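You operate a simulated robot arm through the tools that you are given. There is no shell and no other tool.

The job below is to be done with a simulated robot arm. You get a single attempt, and the scene is never put back.

JOB
Zero the winder's counter, free its brake, wind 20 cm more, brake again.
Fine: leave the drag and the green lever as they are.
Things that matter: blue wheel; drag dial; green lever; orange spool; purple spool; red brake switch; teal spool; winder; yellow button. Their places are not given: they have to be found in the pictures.

The check looks at the end state, three seconds after you hand in, the way a careful person would. Anything else that was tipped, shoved, dropped, spilled or broken makes it a failure.

ROBOT AND FRAMES
A 5-joint arm with a two-finger parallel gripper, fixed in place. Base frame: the origin is at the foot of the arm, x ahead of it, y to its left, z up. Lengths are in mm, angles in rad, forces in N, time in s.
It reaches about 1134 mm from its shoulder. Its first joint turns from -2.601 to 2.601 rad. Payload 1.57 kg.
The tool frame sits at the grasp point between the pads (the TCP): z along the fingers, y along the line on which they close. The tips reach 30 mm beyond it. The gripper opens to 110 mm. The fingers are 24 mm wide and 12 mm thick; the gripper's body (48 by 112 mm) begins 78 mm behind the TCP.
Orientation is that of the tool frame in the base frame, as [roll, pitch, yaw] about the fixed x, y, z axes, in that order (R = Rz(yaw) Ry(pitch) Rx(roll)). With the fingers straight down and closing along the base's y, the tool's x points along the base's -x, its y along +y and its z along -z.

CONTROLS
- The arm moves only by the tool nudge_tool. Its argument "steps" is a list of rows, each a list of 6 numbers: the shift along the tool's x, y, z in mm, then the turn, a rotation vector about the tool's x, y, z in rad. In form: [[x, y, z, rx, ry, rz], ...]. A call has 1 to 20 rows; each row is the pose to reach, as a shift and turn from the pose commanded when the call began, along the tool's axes at that moment. "jaw" is the gripper command, from -1 (fully open) to 1 (shut), values between in proportion, set as the call begins (left out, the last holds). Each row takes 0.2 s and may step no farther than 50 mm and 0.15 rad from the row before; otherwise, or with a gripper value out of range, the whole call is refused. Where a pose cannot be reached the arm comes as near as it can. A force on the tool above 90 N (or 10 N above the force at the start of the call, whichever is more), or a blocked arm, ends the call early, and 0.2 s more pass. The fingers move at their own pace (about 153 mm/s each) and stop on an object; they squeeze with about 34 N. The grip force told is the motor's: it shows also when the fingers shut on nothing. Time passes only in rows, and 0.2 s behind the last, so rows that repeat a pose let the fingers close. It gives the time, the measured TCP pose, the force on the tool (base axes), the opening and the grip force at its end, in the units of the frame above (readings bear some noise), with the torque about the TCP (base axes, N m) and any sound that the robot's microphone picked up, and new pictures: "show" is both (left out), scene, wrist or none.
- Cameras (640 x 400 px; columns grow to the right, rows downward): "scene" is fixed at [222.3, -652.6, 1585.4]; the picture's right is [0.57, -0.82, 0.00], its down [-0.61, -0.43, -0.67] and it looks along [0.55, 0.38, -0.74] (base axes); focal length 328 px, centre (320, 200). "wrist" rides on the gripper at [70, 16, -141] in the tool frame; the picture's right is [-0.23, 0.97, 0.00], its down [-0.86, -0.20, -0.48] and it looks along [-0.47, -0.11, 0.88] (tool axes); focal length 222 px, centre (320, 200).
- slide_trunk(by): slides the trunk up (or, below 0, down) by that many mm; the arm rides with it, the base frame stays. It gives what a move gives, with no picture.
- probe_pixels(camera, pixels): for up to 12 pixels [column, row] of the newest picture of that camera ("zoom" is the newest enlarged one), the place [x, y, z] in the base frame of the surface seen there, good to about 3 mm, but the place of the scene camera against the robot may be out by one fixed shift of up to 12 mm in any direction. It takes no simulated time.
- inspect(camera, box): a new picture of the part [left, top, right, bottom] of that camera's present view, enlarged. It takes no simulated time.
- finish_job(): hands the job in; it is judged then, once.

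Open the gripper and draw the arm clear of the work before you hand the job in, unless the task says otherwise.

The tools are called after "Request:" as a command line: name --pt "numbers of a row" for each row, then --argument value for the rest, lists and objects as JSON in quotes. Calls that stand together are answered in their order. nudge_tool: Moves the arm, as the interface text tells. Its arguments: {"type":"object","properties":{"steps":{"type":"array"},"jaw":{"type":"number"},"show":{"type":"string","enum":["both","scene","wrist","none"]}},"required":["steps"]} The other tools are called the same way: slide_trunk (by) slides the trunk up or down; probe_pixels (camera, pixels) gives the place of the surface under pixels of a picture; inspect (camera, box) takes an enlarged picture of a part of a camera's view; finish_job () hands the job in.

At the start:

```text
time_s: 0.0
position: [553.7, -242.2, 1134.2]
tcp_rot: [-3.141, 0.001, 3.141]
force: [-0.5, -0.6, -0.4]
wrist_torque: [-0.03, 0.01, 0.03]
finger_gap: 110.0
gripper_force: 0.0
trunk travel left (down, up): [-868.0, 102.0]
```

scene: 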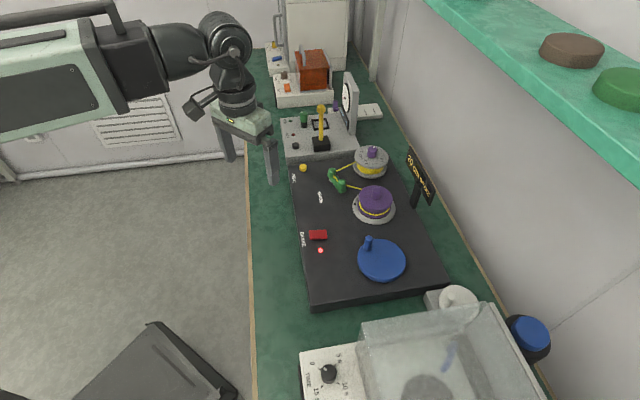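
wrist: 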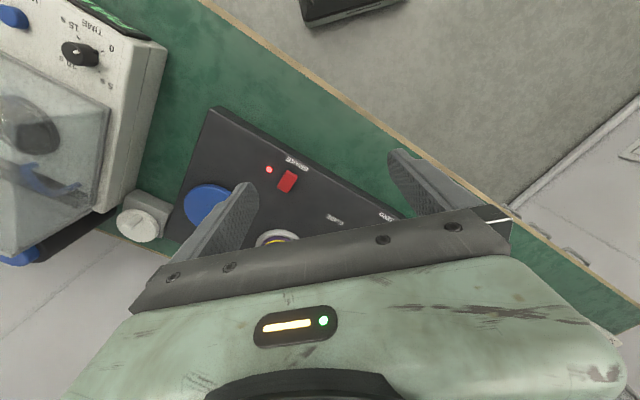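

I see the winder's black plate around scene (290-450, 150-310), with a blue wheel at (382,260), red switch at (318,235), yellow button at (303,168) and a green lever at (337,180). I'll enlarge those regions first.

Request:
inspect --camera "scene" --box '[280, 140, 460, 310]'

Request:
inspect --camera "scene" --box '[390, 140, 450, 215]'

Request:
inspect --camera "wrist" --box '[160, 90, 460, 260]'

Request:
probe_pixels --camera "scene" --pixels '[[382, 260], [367, 242], [318, 235], [303, 168], [337, 180], [376, 200], [371, 155], [321, 251], [310, 300], [445, 275], [420, 180], [293, 165]]'

```text
2.35 times, centred on (370, 225) of scene
```

zoom: 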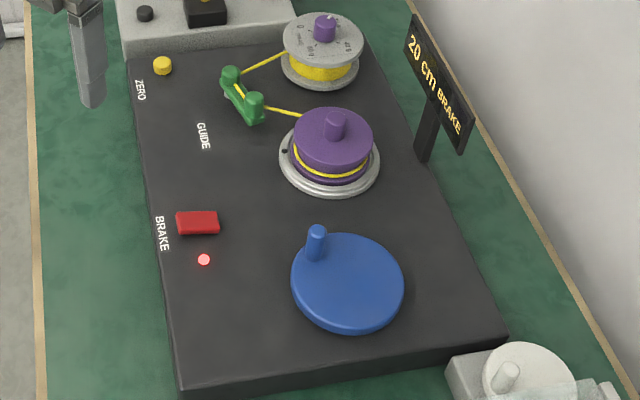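

```text
5.33 times, centred on (420, 178) of scene
```

zoom: 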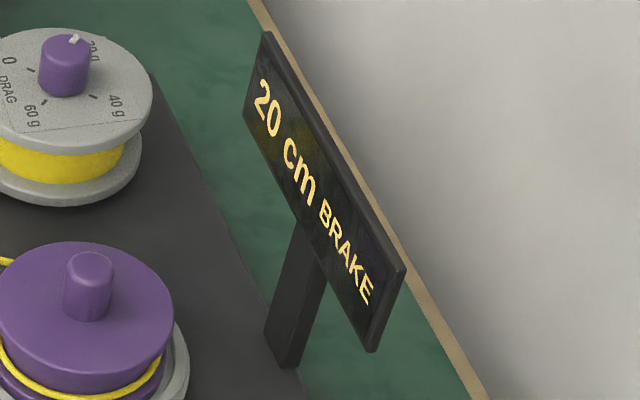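

```text
2.13 times, centred on (310, 175) of wrist
```

zoom: 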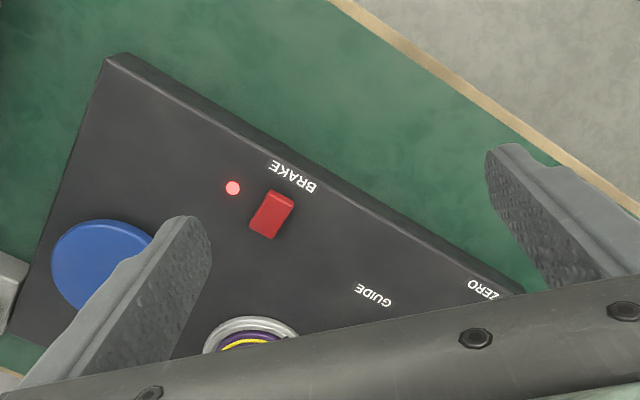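

```text
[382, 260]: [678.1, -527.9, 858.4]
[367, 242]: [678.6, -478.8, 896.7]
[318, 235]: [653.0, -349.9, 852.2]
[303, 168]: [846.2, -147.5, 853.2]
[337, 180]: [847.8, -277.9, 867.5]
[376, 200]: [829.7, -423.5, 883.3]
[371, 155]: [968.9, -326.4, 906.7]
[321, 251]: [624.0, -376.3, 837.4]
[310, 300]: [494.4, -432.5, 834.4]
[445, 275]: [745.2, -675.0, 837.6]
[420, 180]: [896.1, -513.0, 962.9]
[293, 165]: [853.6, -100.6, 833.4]
```

The display reads "20 cm BRAKE" and the LED by the red rocker is lit. Probing the wrist view at the switch (288,182), LED (269,170), wheel (205,203) and plate corners will show the shift of the scene camera.

Request:
probe_pixels --camera "wrist" --pixels '[[288, 182], [269, 170], [205, 203], [215, 108], [284, 173], [290, 190], [297, 160], [335, 219], [386, 216]]'

Request:
probe_pixels --camera "scene" --pixels '[[318, 235], [320, 250], [310, 306], [303, 167], [371, 148], [375, 190], [360, 262], [406, 262], [385, 243], [380, 281], [310, 235], [326, 235]]'

Request:
inspect --camera "scene" --box '[290, 215, 350, 255]'

Request:
inspect --camera "scene" --box '[340, 140, 400, 180]'

```text
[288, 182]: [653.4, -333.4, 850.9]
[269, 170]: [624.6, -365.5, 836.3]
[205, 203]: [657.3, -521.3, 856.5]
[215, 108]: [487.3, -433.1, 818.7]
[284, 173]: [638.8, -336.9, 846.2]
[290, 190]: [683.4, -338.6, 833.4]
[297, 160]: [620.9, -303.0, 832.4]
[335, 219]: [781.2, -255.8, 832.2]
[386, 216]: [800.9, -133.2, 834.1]
```

```text
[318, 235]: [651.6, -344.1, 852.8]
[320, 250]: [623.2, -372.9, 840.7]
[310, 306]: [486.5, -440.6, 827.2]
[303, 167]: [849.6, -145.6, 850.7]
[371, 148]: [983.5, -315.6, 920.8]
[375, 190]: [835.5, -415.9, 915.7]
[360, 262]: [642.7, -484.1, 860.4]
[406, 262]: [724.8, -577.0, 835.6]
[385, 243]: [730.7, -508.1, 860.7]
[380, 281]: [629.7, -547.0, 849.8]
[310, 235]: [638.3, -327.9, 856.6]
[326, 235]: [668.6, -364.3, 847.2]
```

```text
10.00 times, centred on (320, 235) of scene
```

zoom: 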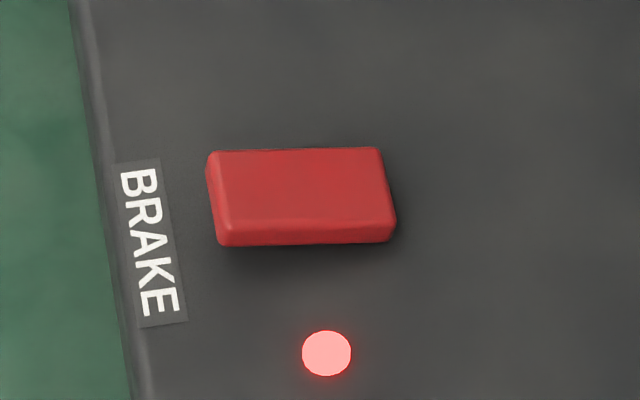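

```text
10.00 times, centred on (370, 160) of scene
```

zoom: 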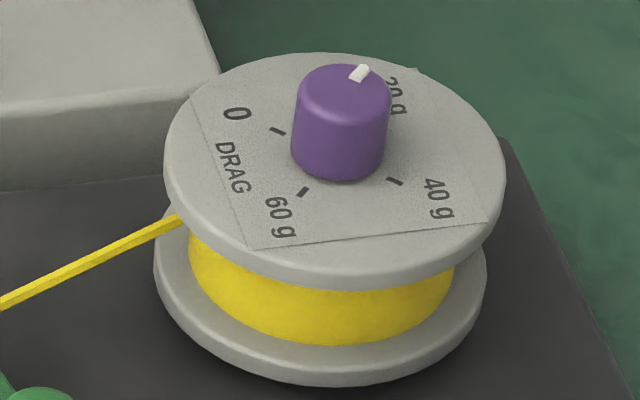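

The rocker's front end (by the BRAKE label) stands higher (856) than its inner end (847), so pressing the front end should flip it. Before moving I check neighbours' heights near the yellow button: the device at (300-350,105-150), the guide and the sign.

Request:
probe_pixels --camera "scene" --pixels '[[321, 108], [321, 145], [304, 118], [295, 146], [350, 90], [335, 107], [320, 150], [333, 172], [341, 188], [410, 152], [430, 190], [455, 293]]'

Request:
inspect --camera "scene" --box '[260, 40, 400, 180]'

Request:
inspect --camera "scene" --box '[285, 150, 360, 200]'

Request:
inspect --camera "scene" --box '[345, 180, 420, 290]'

```text
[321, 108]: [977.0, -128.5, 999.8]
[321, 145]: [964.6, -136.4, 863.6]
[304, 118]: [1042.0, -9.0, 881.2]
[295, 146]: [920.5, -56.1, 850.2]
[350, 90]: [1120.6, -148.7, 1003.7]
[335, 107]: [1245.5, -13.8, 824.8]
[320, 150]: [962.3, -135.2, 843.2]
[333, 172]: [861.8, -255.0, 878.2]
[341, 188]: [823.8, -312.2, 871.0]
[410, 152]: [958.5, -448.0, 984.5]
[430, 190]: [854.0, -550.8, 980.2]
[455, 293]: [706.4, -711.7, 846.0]
```

```text
2.86 times, centred on (330, 110) of scene
```

zoom: 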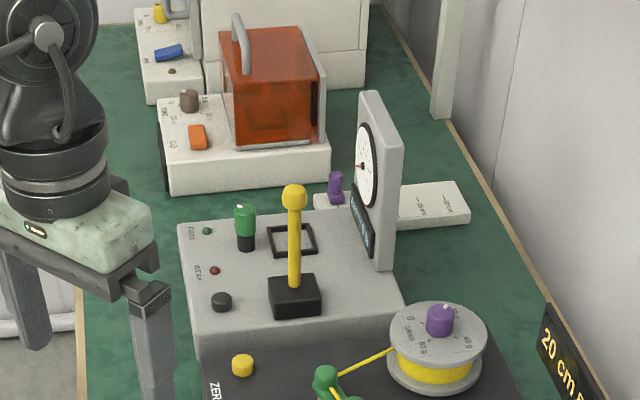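

```text
8.00 times, centred on (322, 175) of scene
```

zoom: 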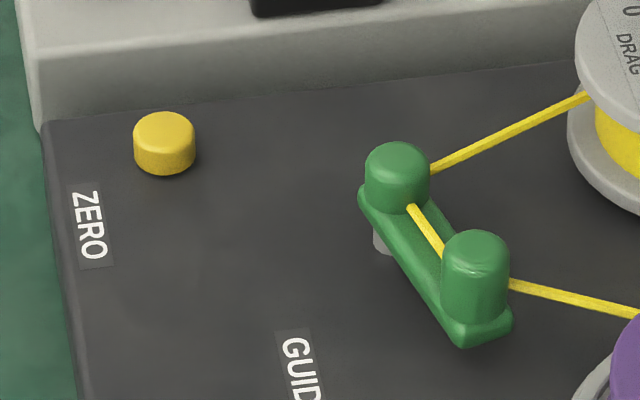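

```text
3.64 times, centred on (382, 235) of scene
```

zoom: 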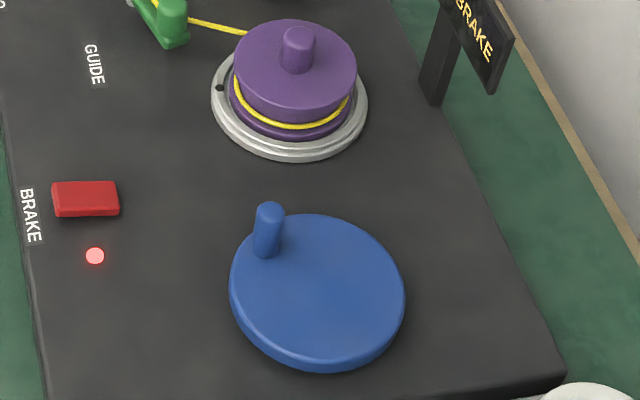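

Nothing obstructs the button: the nearest tall thing is the yellow stick at about (977,-128) up to z 1000. I move with open fingers to hover over the yellow button (about 849,-138) so the wrist camera can place it exactly.

Request:
nudge_tool --pt "-42 15 20 0 0 0" --pt "-84 30 40 0 0 0" --pt "-126 45 60 0 0 0" --pt "-168 60 80 0 0 0" --pt "-210 75 100 0 0 0" --pt "-252 90 120 0 0 0" --pt "-285 104 140 0 0 0" --pt "-285 104 160 0 0 0" --pt "-285 104 160 0 0 0" --jaw -1

```text
time_s: 2.0
position: [839.3, -136.1, 1135.8]
tcp_rot: [3.141, 0.0, -3.141]
force: [-0.2, 0.9, 0.6]
wrist_torque: [0.02, -0.04, 0.02]
finger_gap: 110.1
gripper_force: 0.1
out of reach, approached as far as the arm can: row 1, 2, 3, 4, 5, 6, 7, 8, 9
trunk travel left (down, up): [-868.0, 102.0]
```

scene: 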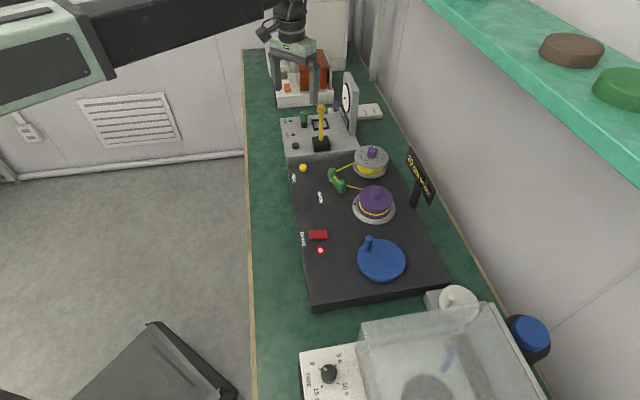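
wrist: 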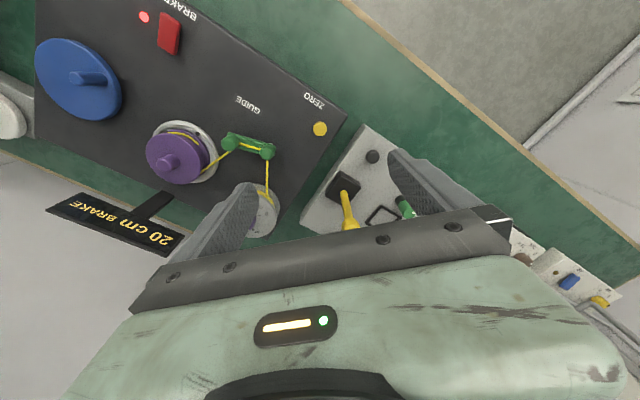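

The arm is at its low limit for this trunk height (z stayed 1136), but the wrist view now shows everything: button (320,129), switch (169,34), LED (144,17), wheel (78,80), guide (248,146). I probe these, then use the trunk to get lower.

Request:
probe_pixels --camera "wrist" --pixels '[[320, 129], [169, 34], [144, 17], [60, 85], [90, 77], [80, 79], [104, 77], [340, 117], [231, 143], [266, 152], [170, 155], [165, 160]]'

Request:
inspect --camera "wrist" --box '[20, 0, 360, 210]'

```text
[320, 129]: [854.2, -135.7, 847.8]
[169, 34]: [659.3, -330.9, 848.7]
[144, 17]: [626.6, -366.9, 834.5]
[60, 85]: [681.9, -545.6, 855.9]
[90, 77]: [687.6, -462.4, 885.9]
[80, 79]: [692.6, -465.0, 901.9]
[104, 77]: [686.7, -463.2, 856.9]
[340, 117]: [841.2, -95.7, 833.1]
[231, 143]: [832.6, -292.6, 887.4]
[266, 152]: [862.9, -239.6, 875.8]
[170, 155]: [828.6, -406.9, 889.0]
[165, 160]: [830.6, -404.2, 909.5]
```

```text
1.88 times, centred on (190, 105) of wrist
```

zoom: 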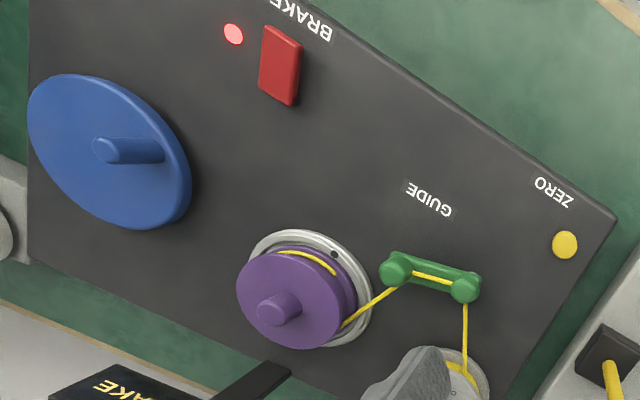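

The wrist puts the button at (854,-136,848), the rocker about (659,-331,849), the peg top about (692,-465,902). I slide the trunk down 160 mm with the gripper over the button area; clearance below is about 230 mm to the plate.

Request:
slide_trunk --by -160

```text
time_s: 3.8
position: [841.1, -135.3, 975.3]
tcp_rot: [-3.141, 0.0, 3.142]
force: [-0.3, -0.3, 0.4]
wrist_torque: [0.0, 0.0, 0.01]
finger_gap: 110.0
gripper_force: 0.2
trunk travel left (down, up): [-708.0, 262.0]
```

TCP is now at (841,-135,975). I shift by 13 mm in +x to be over the button and see how the command responds.

Request:
nudge_tool --pt "-6 0 0 0 0 0" --pt "-13 0 0 0 0 0" --pt "-13 0 0 0 0 0" --show "both"

```text
time_s: 4.6
position: [853.4, -134.4, 974.5]
tcp_rot: [-3.14, -0.001, -3.141]
force: [0.6, -0.1, 0.6]
wrist_torque: [0.02, 0.01, 0.02]
finger_gap: 109.9
gripper_force: 0.1
trunk travel left (down, up): [-708.0, 262.0]
```

scene: 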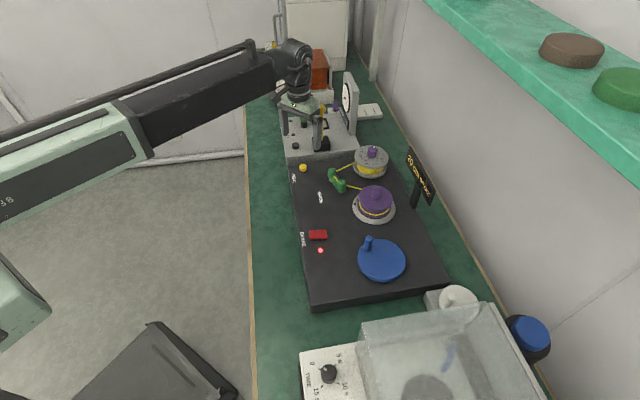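
wrist: 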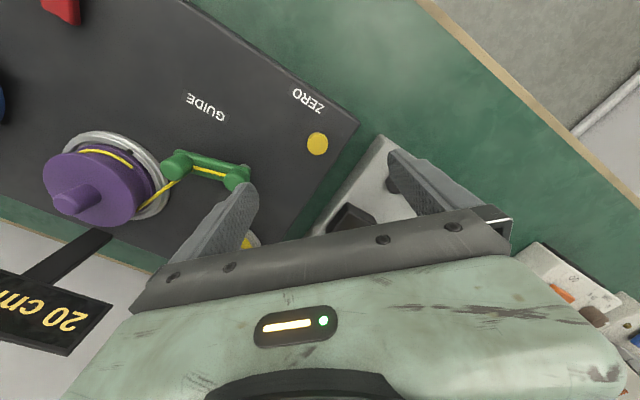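

The button appears at wrist (317,143). I probe it closely along with its surrounding plate.

Request:
probe_pixels --camera "wrist" --pixels '[[317, 143], [310, 141], [325, 143], [317, 136], [317, 151], [345, 115], [235, 178], [176, 163], [62, 8]]'

Request:
inspect --camera "wrist" --box '[260, 100, 380, 180]'

```text
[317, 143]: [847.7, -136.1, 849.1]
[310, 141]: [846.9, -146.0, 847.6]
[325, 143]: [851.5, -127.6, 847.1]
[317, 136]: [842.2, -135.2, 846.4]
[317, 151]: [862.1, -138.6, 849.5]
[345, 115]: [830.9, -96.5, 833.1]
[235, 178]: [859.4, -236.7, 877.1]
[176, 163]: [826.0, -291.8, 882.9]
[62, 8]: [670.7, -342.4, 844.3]
```

```text
5.00 times, centred on (320, 140) of wrist
```

zoom: 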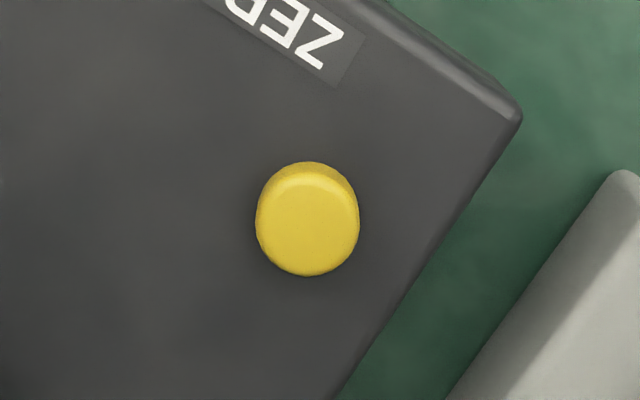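

Button centre is about (852,-136.5), top z 849, plate 833. I shut the fingers and lower the tips to about 6 mm above the button (TCP z ≈ 885).

Request:
nudge_tool --pt "1 -2 20 0 0 0" --pt "1 -2 40 0 0 0" --pt "1 -2 60 0 0 0" --pt "1 -2 78 0 0 0" --pt "1 -2 89 0 0 0" --pt "1 -2 89 0 0 0" --jaw 1

```text
time_s: 6.0
position: [852.5, -136.5, 974.3]
tcp_rot: [-3.141, -0.001, -3.141]
force: [-0.4, 0.6, -0.5]
wrist_torque: [-0.01, -0.01, 0.0]
finger_gap: 0.0
gripper_force: 21.5
out of reach, approached as far as the arm can: row 1, 2, 3, 4, 5, 6
trunk travel left (down, up): [-708.0, 262.0]
```

scene: 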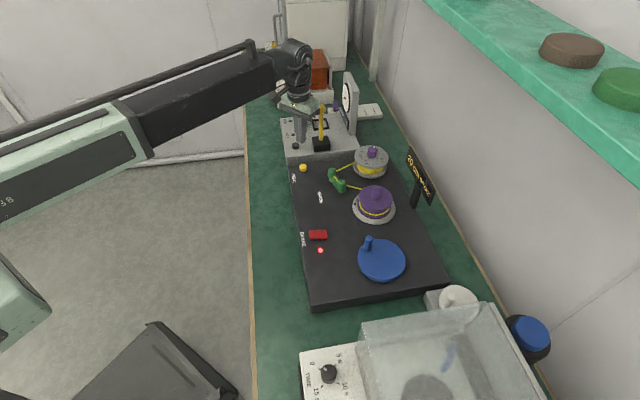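
wrist: 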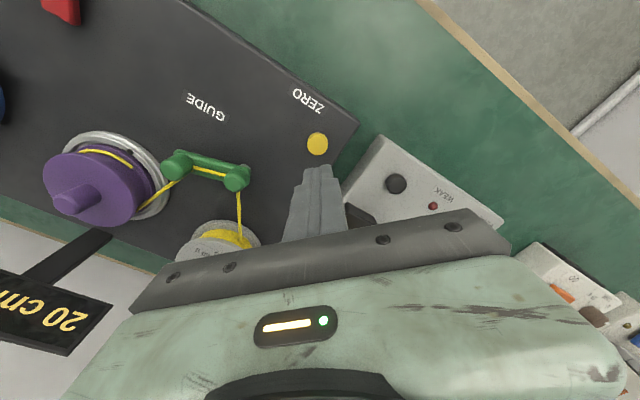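

The arm will not go lower than this relative to the trunk. I'll raise the tool 100 mm with the arm and then lower the trunk, to get some downward arm range.

Request:
nudge_tool --pt "0 0 -40 0 0 0" --pt "0 0 -80 0 0 0" --pt "0 0 -100 0 0 0" --pt "0 0 -100 0 0 0" --show "none"

```text
time_s: 7.0
position: [852.2, -134.0, 973.7]
tcp_rot: [3.141, 0.001, -3.141]
force: [0.0, 0.1, -0.3]
wrist_torque: [0.0, 0.03, 0.04]
finger_gap: 0.0
gripper_force: 21.2
out of reach, approached as far as the arm can: row 1, 2, 3, 4
trunk travel left (down, up): [-708.0, 262.0]
```

z did not change in either direction, so I test with a small pure upward step to learn how the reach limit works.

Request:
nudge_tool --pt "0 0 -30 0 0 0" --pt "0 0 -30 0 0 0" --show "none"

Request:
inspect --camera "scene" --box '[0, 0, 400, 320]'

```text
time_s: 7.6
position: [854.0, -135.6, 974.7]
tcp_rot: [3.141, -0.001, 3.141]
force: [0.2, 0.1, 0.2]
wrist_torque: [0.02, -0.03, -0.02]
finger_gap: 0.3
gripper_force: 21.2
out of reach, approached as far as the arm can: row 1, 2
trunk travel left (down, up): [-708.0, 262.0]
```

```text
1.25 times, centred on (200, 160) of scene
```

zoom: 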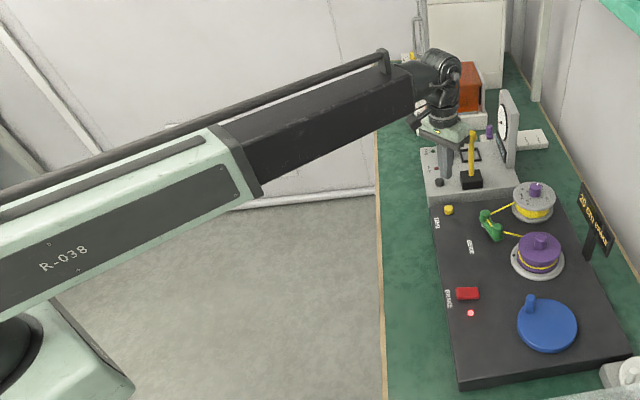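

The arm is telescoping: height changes only through the trunk. TCP sits at (853,-136,974) over the button with tips at z≈944, so I lower the trunk 85 mm to bring the tips to about 860, 10 mm above the button.

Request:
slide_trunk --by -85

```text
time_s: 8.8
position: [852.7, -134.7, 889.4]
tcp_rot: [-3.141, 0.002, 3.141]
force: [-1.2, 0.7, 0.7]
wrist_torque: [-0.02, 0.04, 0.01]
finger_gap: 0.0
gripper_force: 21.6
trunk travel left (down, up): [-623.0, 347.0]
```

Tips are at about 859. I take a look through both cameras at this height before pressing (the button was at scene (303,168)).

Request:
nudge_tool --pt "0 -1 0 0 0 0"

```text
time_s: 9.2
position: [853.0, -135.5, 889.0]
tcp_rot: [3.141, 0.0, -3.141]
force: [0.4, -0.1, 0.4]
wrist_torque: [0.0, 0.01, -0.02]
finger_gap: 0.0
gripper_force: 21.1
trunk travel left (down, up): [-623.0, 347.0]
```

scene: 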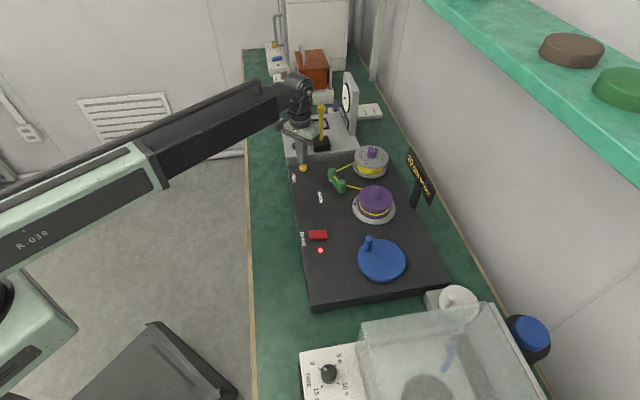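
wrist: 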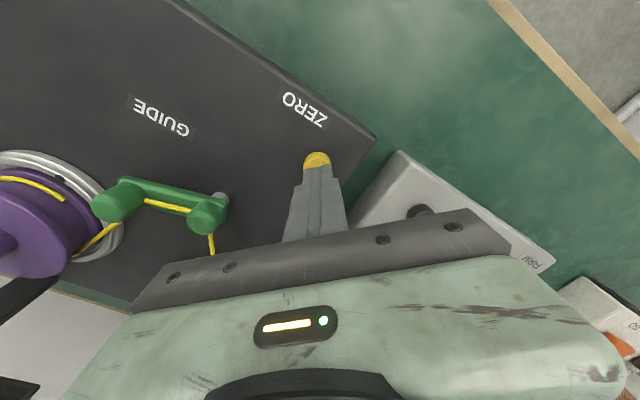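

The tips at wrist (318,165) are right over the yellow cap (317,158). I lower 8 mm to near-contact.

Request:
slide_trunk --by -8

```text
time_s: 9.8
position: [852.8, -136.5, 882.1]
tcp_rot: [-3.141, 0.0, 3.141]
force: [0.3, 0.0, 0.4]
wrist_torque: [0.02, -0.01, -0.02]
finger_gap: 0.0
gripper_force: 21.2
trunk travel left (down, up): [-615.0, 355.0]
```

No contact yet (force ≈ 0, tips ≈ 852). I lower in 3 mm steps.

Request:
slide_trunk --by -3

```text
time_s: 10.3
position: [853.3, -136.2, 878.7]
tcp_rot: [-3.141, -0.001, 3.141]
force: [0.2, 0.9, -0.6]
wrist_torque: [0.01, 0.01, -0.04]
finger_gap: 0.0
gripper_force: 21.4
trunk travel left (down, up): [-612.0, 358.0]
```

Still free at tip z ≈ 849; another 2 mm down.

Request:
slide_trunk --by -2

```text
time_s: 10.8
position: [852.4, -136.0, 876.8]
tcp_rot: [-3.141, 0.001, -3.142]
force: [-0.5, 1.0, 0.3]
wrist_torque: [0.0, 0.01, 0.0]
finger_gap: 0.0
gripper_force: 22.2
trunk travel left (down, up): [-610.0, 360.0]
```

Still no force; another 2 mm down.

Request:
slide_trunk --by -2

```text
time_s: 11.4
position: [853.7, -135.8, 874.8]
tcp_rot: [-3.14, -0.002, -3.141]
force: [0.7, 0.2, 1.5]
wrist_torque: [-0.05, 0.01, -0.01]
finger_gap: 0.0
gripper_force: 21.7
trunk travel left (down, up): [-608.0, 362.0]
```

A slight upward force (1.5 N) has appeared at tip z ≈ 845, so the button is probably touched. I press 2 mm more and then look at the display.

Request:
slide_trunk --by -2

Request:
inspect --camera "scene" --box '[390, 140, 450, 215]'

```text
time_s: 11.9
position: [853.2, -137.0, 872.5]
tcp_rot: [-3.14, 0.0, -3.141]
force: [0.9, 0.0, 1.9]
wrist_torque: [0.0, -0.01, -0.04]
finger_gap: 0.0
gripper_force: 20.9
trunk travel left (down, up): [-606.0, 364.0]
```

```text
5.33 times, centred on (420, 178) of scene
```

zoom: 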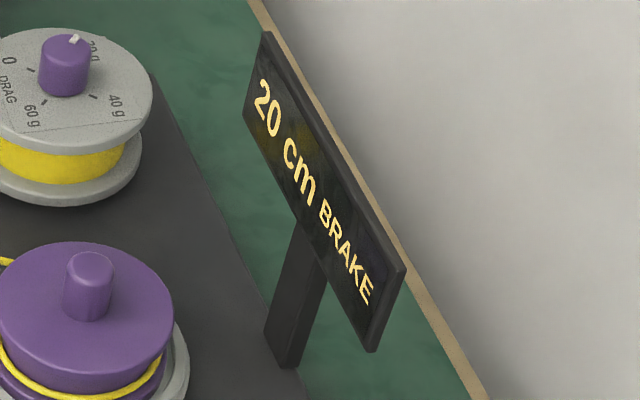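

Force is rising gently (1.9 N), display still 20 cm. Pressing 2 mm more.

Request:
slide_trunk --by -2

Request:
inspect --camera "scene" --box '[390, 140, 450, 215]'

```text
time_s: 12.4
position: [852.7, -136.3, 870.8]
tcp_rot: [3.141, 0.0, -3.141]
force: [0.6, 0.5, 3.1]
wrist_torque: [0.01, -0.03, 0.02]
finger_gap: 0.0
gripper_force: 20.8
trunk travel left (down, up): [-604.0, 366.0]
heard: click
```

```text
5.33 times, centred on (420, 178) of scene
```

zoom: 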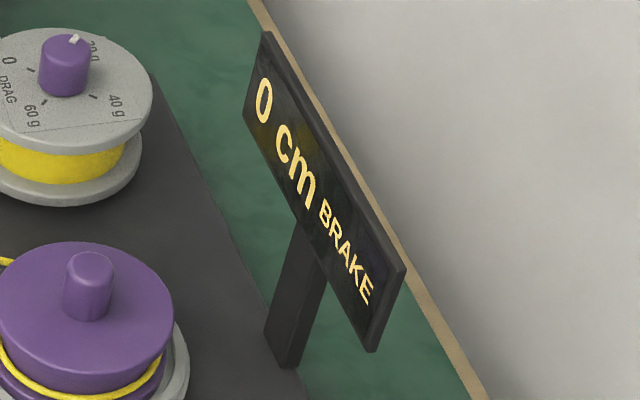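

A click was heard and the display now reads "0 cm BRAKE". I lift the trunk 90 mm to clear everything before moving to the brake rocker.

Request:
slide_trunk --by 90

```text
time_s: 13.7
position: [853.6, -136.8, 961.0]
tcp_rot: [3.141, 0.0, 3.141]
force: [0.4, -0.5, -0.4]
wrist_torque: [0.01, 0.02, -0.01]
finger_gap: 0.2
gripper_force: 21.0
trunk travel left (down, up): [-694.0, 276.0]
```

Now I move to above the front end of the red rocker (about (645,-322)), spinning the tool about 0.815 rad so it lines up with the winder's axes.

Request:
nudge_tool --pt "30 -27 0 0 0 0.116" --pt "60 -54 0 0 0 0.233" --pt "90 -80 0 0 0 0.349" --pt "119 -107 0 0 0 0.466" --pt "149 -134 0 0 0 0.582" --pt "178 -160 0 0 0 0.699" --pt "208 -186 0 0 0 0.815" --pt "208 -186 0 0 0 0.815" --jaw 1

```text
time_s: 15.5
position: [644.6, -321.4, 960.8]
tcp_rot: [-3.141, -0.001, 2.326]
force: [-0.3, -1.4, -0.4]
wrist_torque: [0.02, -0.02, 0.01]
finger_gap: 0.0
gripper_force: 21.2
trunk travel left (down, up): [-694.0, 276.0]
```

scene: 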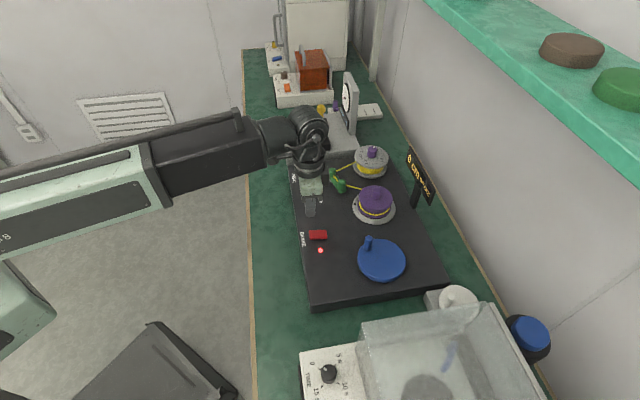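
wrist: 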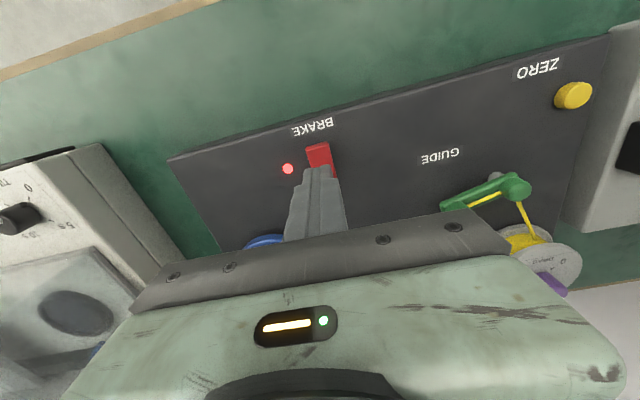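

The rocker's front end shows at wrist (318,150), with the tips in front of its inner end. I zoom and probe it.

Request:
inspect --camera "wrist" --box '[270, 120, 370, 190]'

Request:
probe_pixels --camera "wrist" --pixels '[[318, 147], [318, 152], [318, 158], [309, 150], [327, 150], [333, 175], [318, 163], [288, 169], [312, 128], [262, 241]]'

```text
5.71 times, centred on (320, 155) of wrist
```

zoom: 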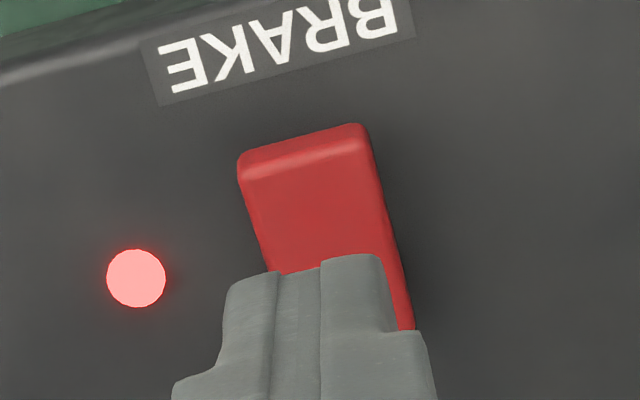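

```text
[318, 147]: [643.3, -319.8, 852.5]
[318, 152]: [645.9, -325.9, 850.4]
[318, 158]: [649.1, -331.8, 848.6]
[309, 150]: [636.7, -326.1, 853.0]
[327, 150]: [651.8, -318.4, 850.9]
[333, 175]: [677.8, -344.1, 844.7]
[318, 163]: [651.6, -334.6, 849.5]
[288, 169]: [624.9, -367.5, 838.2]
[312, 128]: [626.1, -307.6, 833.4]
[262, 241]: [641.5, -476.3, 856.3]
```

The front edge of the rocker top is near (642,-318), z≈853; the TCP at (644.6,-321.4) is just 4 mm inside it, a good press point. Lowering 70 mm brings the tips to about 861.

Request:
slide_trunk --by -70

```text
time_s: 16.5
position: [644.4, -322.6, 891.6]
tcp_rot: [3.141, 0.001, 2.326]
force: [1.4, -0.7, 0.4]
wrist_torque: [0.01, -0.01, 0.0]
finger_gap: 0.0
gripper_force: 20.8
trunk travel left (down, up): [-624.0, 346.0]
```

Tip z ≈ 861 and free. Lowering 7 mm to touch.

Request:
slide_trunk --by -7

```text
time_s: 17.1
position: [644.6, -323.0, 882.7]
tcp_rot: [-3.141, -0.001, 2.326]
force: [0.0, -0.2, -0.2]
wrist_torque: [0.01, -0.01, -0.01]
finger_gap: 0.1
gripper_force: 20.8
trunk travel left (down, up): [-617.0, 353.0]
```

Still free at tip z ≈ 853. Three more mm.

Request:
slide_trunk --by -3

```text
time_s: 17.6
position: [645.9, -321.8, 881.4]
tcp_rot: [-3.141, 0.0, 2.326]
force: [0.7, 0.6, 1.8]
wrist_torque: [-0.01, 0.02, -0.01]
finger_gap: 0.0
gripper_force: 21.7
trunk travel left (down, up): [-614.0, 356.0]
```

Contact begins (1.8 N) at tip z ≈ 851. Pressing 2 mm more and checking the display and LED.

Request:
slide_trunk --by -2

Request:
inspect --camera "scene" --box '[290, 140, 450, 260]'

```text
time_s: 18.1
position: [645.4, -322.0, 878.5]
tcp_rot: [3.141, 0.0, 2.327]
force: [-0.8, 0.0, 0.3]
wrist_torque: [0.01, -0.02, -0.01]
finger_gap: 0.0
gripper_force: 21.1
trunk travel left (down, up): [-612.0, 358.0]
```

```text
3.33 times, centred on (370, 200) of scene
```

zoom: 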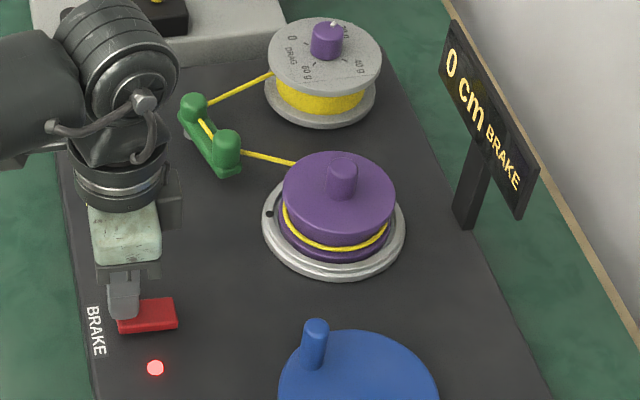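

The force is small and the display still says BRAKE with the LED lit, so I keep pressing by 2 mm.

Request:
slide_trunk --by -2

Request:
inspect --camera "scene" --box '[290, 140, 450, 260]'

```text
time_s: 18.7
position: [644.9, -321.2, 876.4]
tcp_rot: [-3.141, 0.0, 2.325]
force: [-0.1, -0.3, 0.2]
wrist_torque: [0.0, -0.03, 0.01]
finger_gap: 0.0
gripper_force: 21.1
trunk travel left (down, up): [-610.0, 360.0]
```

```text
3.33 times, centred on (370, 200) of scene
```

zoom: 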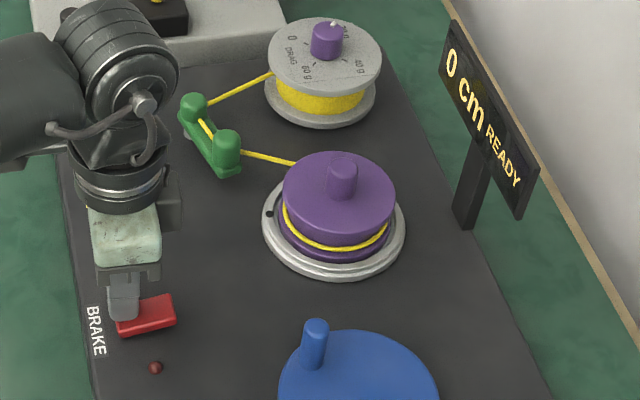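

The display now reads "0 cm READY", the LED is off and the rocker has tipped the other way. I lift 80 mm clear.

Request:
slide_trunk --by 90

Request:
inspect --camera "scene" --box '[290, 140, 450, 260]'

Request:
probe_pixels --camera "scene" --pixels '[[430, 325], [480, 330], [400, 330], [330, 372], [440, 385], [455, 300], [525, 335], [360, 320]]'

```text
time_s: 19.9
position: [645.0, -322.1, 965.6]
tcp_rot: [3.141, 0.001, 2.325]
force: [0.3, -0.1, -0.1]
wrist_torque: [0.01, 0.0, 0.04]
finger_gap: 0.1
gripper_force: 21.0
trunk travel left (down, up): [-700.0, 270.0]
```

```text
3.33 times, centred on (370, 200) of scene
```

zoom: 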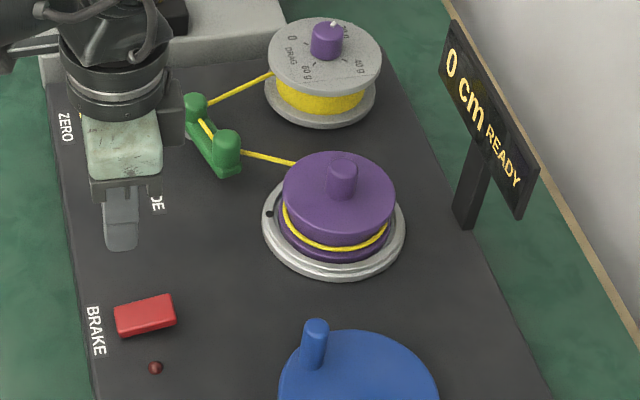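

```text
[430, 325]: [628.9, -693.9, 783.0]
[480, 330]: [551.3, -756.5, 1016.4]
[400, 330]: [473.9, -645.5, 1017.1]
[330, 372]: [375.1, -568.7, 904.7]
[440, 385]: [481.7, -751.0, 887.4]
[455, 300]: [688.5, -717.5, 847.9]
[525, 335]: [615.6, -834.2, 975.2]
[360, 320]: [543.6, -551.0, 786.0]
```

The brake stays free ("0 cm READY"). Next I move over the blue wheel with open fingers (tips ~33 mm above the peg top) to locate its centre and peg with the wrist camera.

Request:
nudge_tool --pt "-32 -18 0 0 0 0" --pt "-64 -36 0 0 0 0" --pt "-96 -54 0 0 0 0" --pt "-128 -72 0 0 0 0" --pt "-150 -89 0 0 0 0" --pt "-150 -89 0 0 0 0" --jaw -1

```text
time_s: 21.3
position: [681.9, -492.4, 965.6]
tcp_rot: [3.141, -0.001, 2.325]
force: [0.0, 0.1, 1.5]
wrist_torque: [0.01, 0.0, -0.01]
finger_gap: 110.0
gripper_force: 0.1
trunk travel left (down, up): [-700.0, 270.0]
```

scene: 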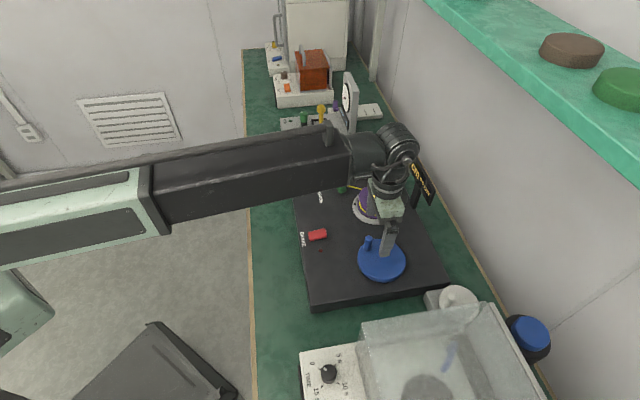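
wrist: 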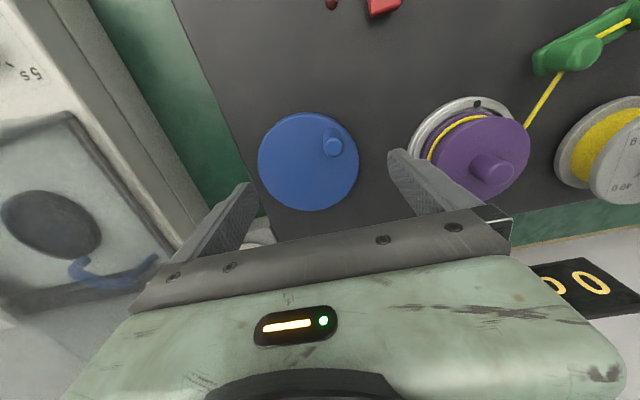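

The wheel is at wrist (308,161) and the peg at (331,145). I probe the rim in four places plus the peg to get its centre, and check box and sign clearances.

Request:
probe_pixels --camera "wrist" --pixels '[[262, 161], [355, 160], [307, 117], [308, 206], [275, 130], [341, 193], [276, 192], [332, 147], [329, 136], [334, 150], [327, 141], [308, 165]]'

Request:
inspect --camera "wrist" --box '[240, 100, 380, 220]'

Request:
inspect --camera "scene" --box '[350, 130, 450, 220]'

Request:
probe_pixels --camera "scene" --pixels '[[362, 320], [365, 325], [490, 307], [440, 316], [429, 310], [458, 293], [438, 205], [427, 205]]'

```text
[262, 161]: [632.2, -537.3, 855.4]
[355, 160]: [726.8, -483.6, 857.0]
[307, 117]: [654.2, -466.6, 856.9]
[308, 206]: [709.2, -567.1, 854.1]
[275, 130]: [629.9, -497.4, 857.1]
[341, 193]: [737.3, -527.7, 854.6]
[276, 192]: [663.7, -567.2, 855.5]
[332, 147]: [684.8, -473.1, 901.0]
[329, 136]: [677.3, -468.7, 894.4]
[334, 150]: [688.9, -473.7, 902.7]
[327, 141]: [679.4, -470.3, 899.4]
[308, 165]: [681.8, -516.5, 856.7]
```

```text
3.33 times, centred on (310, 160) of wrist
```

zoom: 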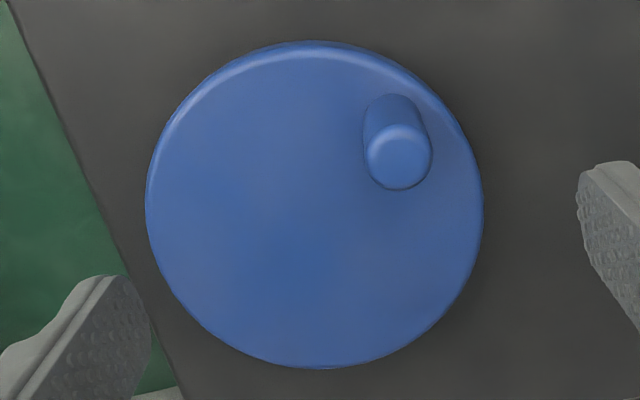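

```text
4.44 times, centred on (400, 175) of scene
```

zoom: 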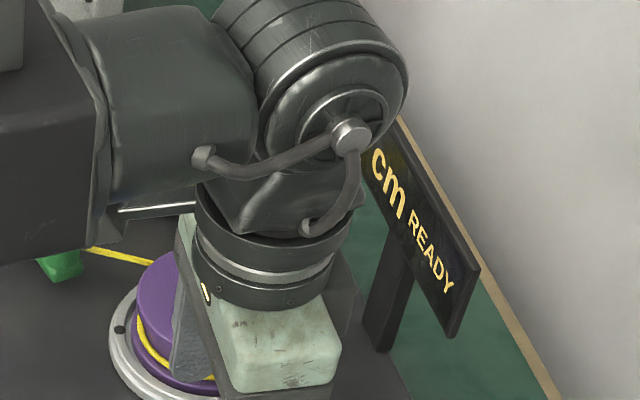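

```text
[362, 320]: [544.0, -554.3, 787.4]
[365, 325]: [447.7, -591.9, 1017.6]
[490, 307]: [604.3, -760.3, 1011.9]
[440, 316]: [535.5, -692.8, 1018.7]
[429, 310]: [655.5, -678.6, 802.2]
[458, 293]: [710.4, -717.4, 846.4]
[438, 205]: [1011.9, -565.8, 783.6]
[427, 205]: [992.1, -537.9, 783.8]
```

Fitting the rim gives the wheel centre at about (682.5,-515), top z 857; the peg is about (685.5,-472), 18 mm thick, top z 902 — crank radius ≈ 43 mm at ≈ 86°. I centre over the peg, spin the tool +0.841 rad so the fingers close tangentially, and narrow the jaws to about 40 mm.

Request:
nudge_tool --pt "2 3 0 0 0 0.14" --pt "4 6 0 0 0 0.28" --pt "6 9 0 0 0 0.42" --pt "8 12 0 0 0 0.56" --pt "10 14 0 0 0 0.7" --pt "12.2 16.4 0 0 0 0.835" --pt "12.2 16.4 0 0 0 0.835" --jaw 0.27

```text
time_s: 22.9
position: [685.8, -471.6, 967.5]
tcp_rot: [-3.141, 0.001, 1.488]
force: [-0.1, 0.0, -0.3]
wrist_torque: [0.0, -0.01, -0.02]
finger_gap: 40.1
gripper_force: 0.2
trunk travel left (down, up): [-700.0, 270.0]
```

scene: 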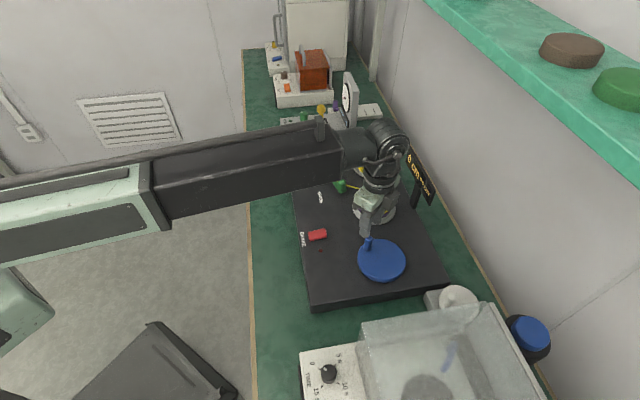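
wrist: 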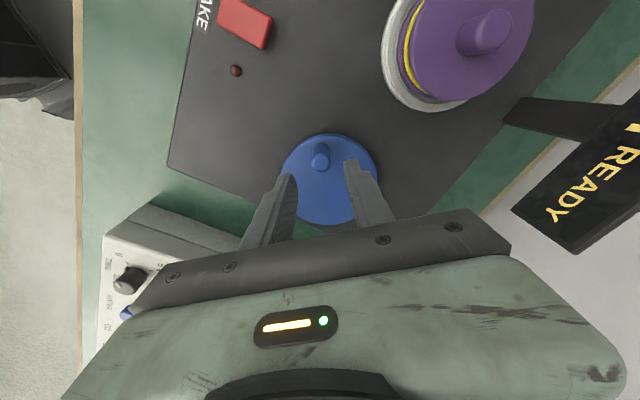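

The peg sits at wrist (320,160), centred between the fingers. I zoom to verify before lowering.

Request:
inspect --camera "wrist" --box '[260, 120, 400, 220]'

Request:
probe_pixels --camera "wrist" --pixels '[[320, 163], [320, 158], [316, 162], [325, 162], [320, 195], [293, 182], [350, 162]]'

Request:
inspect --camera "scene" --box '[350, 130, 450, 220]'

```text
4.00 times, centred on (330, 170) of wrist
```

zoom: 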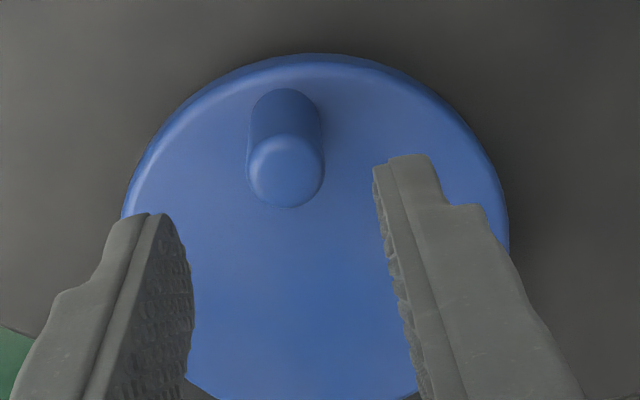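

```text
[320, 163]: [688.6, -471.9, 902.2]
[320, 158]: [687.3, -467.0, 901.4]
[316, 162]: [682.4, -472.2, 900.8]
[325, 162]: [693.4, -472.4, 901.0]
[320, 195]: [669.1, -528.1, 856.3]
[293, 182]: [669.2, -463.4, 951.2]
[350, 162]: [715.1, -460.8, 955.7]
```

```text
4.44 times, centred on (400, 175) of scene
```

zoom: 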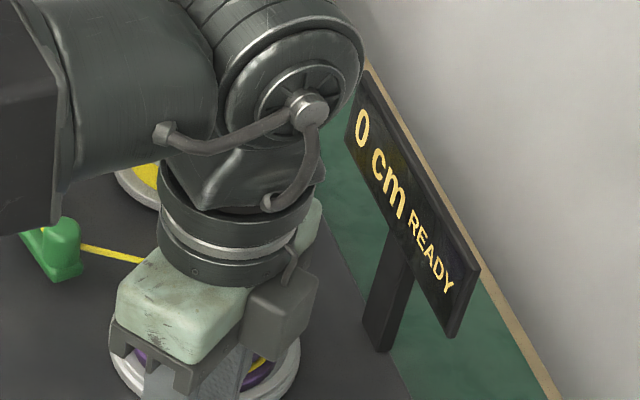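

The peg top centre is about (688,-471.5) vs TCP (686,-471.6): centred enough in a 40 mm opening. I lower 60 mm first.

Request:
slide_trunk --by -60

```text
time_s: 23.9
position: [686.6, -471.0, 906.0]
tcp_rot: [3.141, 0.002, 1.491]
force: [0.4, 1.1, 0.7]
wrist_torque: [-0.01, 0.04, 0.01]
finger_gap: 40.2
gripper_force: 0.0
trunk travel left (down, up): [-640.0, 330.0]
```

No contact at TCP z 906 (tips 876, wheel top 857). Another 10 mm down.

Request:
slide_trunk --by -10

```text
time_s: 24.5
position: [686.1, -473.0, 897.4]
tcp_rot: [-3.141, 0.0, 1.489]
force: [0.0, -0.9, -0.4]
wrist_torque: [-0.04, 0.01, 0.01]
finger_gap: 40.1
gripper_force: 0.1
trunk travel left (down, up): [-630.0, 340.0]
```

Tips at 867, around the peg. I narrow the jaws to about 23 mm and look.

Request:
nudge_tool --pt "0 1.5 0 0 0 0" --pt "0 1.5 0 0 0 0" --jaw 0.58

Request:
inspect --camera "wrist" --box '[260, 120, 400, 220]'

```text
time_s: 25.1
position: [686.7, -472.2, 895.9]
tcp_rot: [-3.141, -0.001, 1.49]
force: [-0.2, -1.0, -0.6]
wrist_torque: [0.01, 0.01, -0.01]
finger_gap: 23.0
gripper_force: 0.0
trunk travel left (down, up): [-630.0, 340.0]
```

scene: 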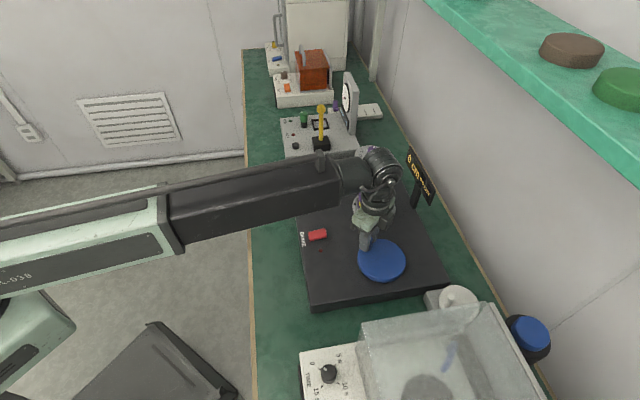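
wrist: 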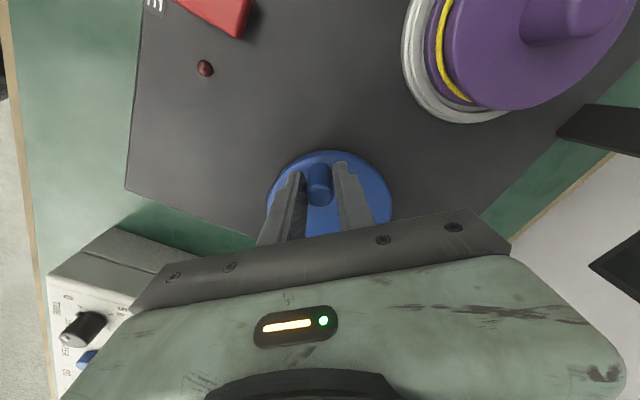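

```text
4.00 times, centred on (330, 170) of wrist
```

zoom: 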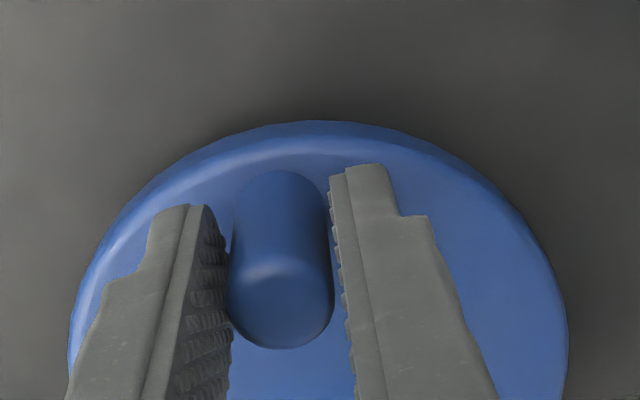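

The peg stands between the fingers with 2–3 mm slack each side. I make a small clockwise test (0.25 rad around the wheel centre, 43 mm radius) and read the counter.

Request:
nudge_tool --pt "-0.1 2.7 0 0 0 0.0625" --pt "-0.3 5.4 0 0 0 0.125" --pt "-0.8 8.0 0 0 0 0.1875" --pt "-1.3 10.6 0 0 0 0.25" --pt "-1.3 10.6 0 0 0 0.25"

Request:
inspect --camera "scene" --box '[350, 130, 450, 220]'

Request:
inspect --camera "wrist" --box '[260, 120, 400, 220]'

```text
time_s: 26.3
position: [698.4, -476.0, 896.5]
tcp_rot: [-3.141, 0.0, 1.241]
force: [0.6, 0.8, -0.2]
wrist_torque: [0.0, 0.04, 0.0]
finger_gap: 23.1
gripper_force: 0.0
trunk travel left (down, up): [-630.0, 340.0]
```

scene: 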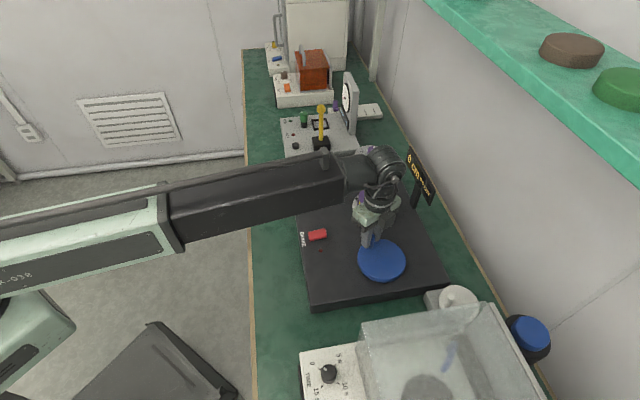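
wrist: 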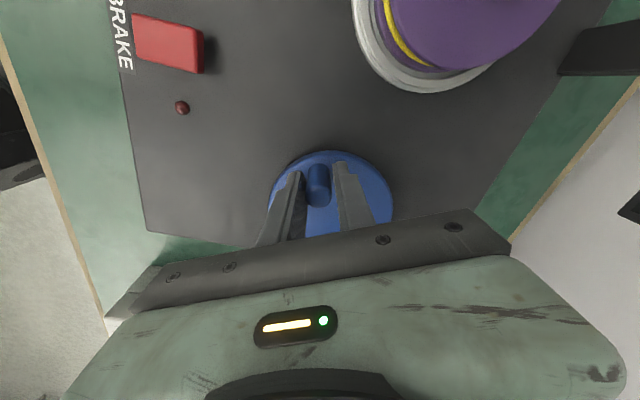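

```text
4.44 times, centred on (400, 175) of scene
```

zoom: 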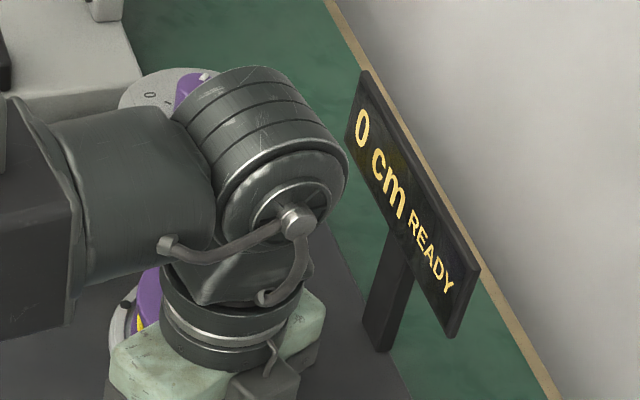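

```text
4.00 times, centred on (330, 170) of wrist
```

zoom: 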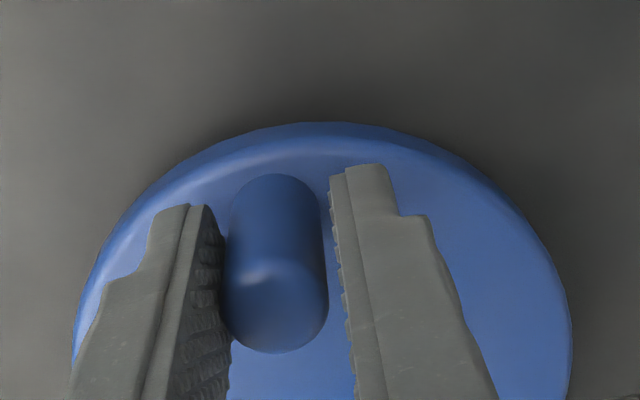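

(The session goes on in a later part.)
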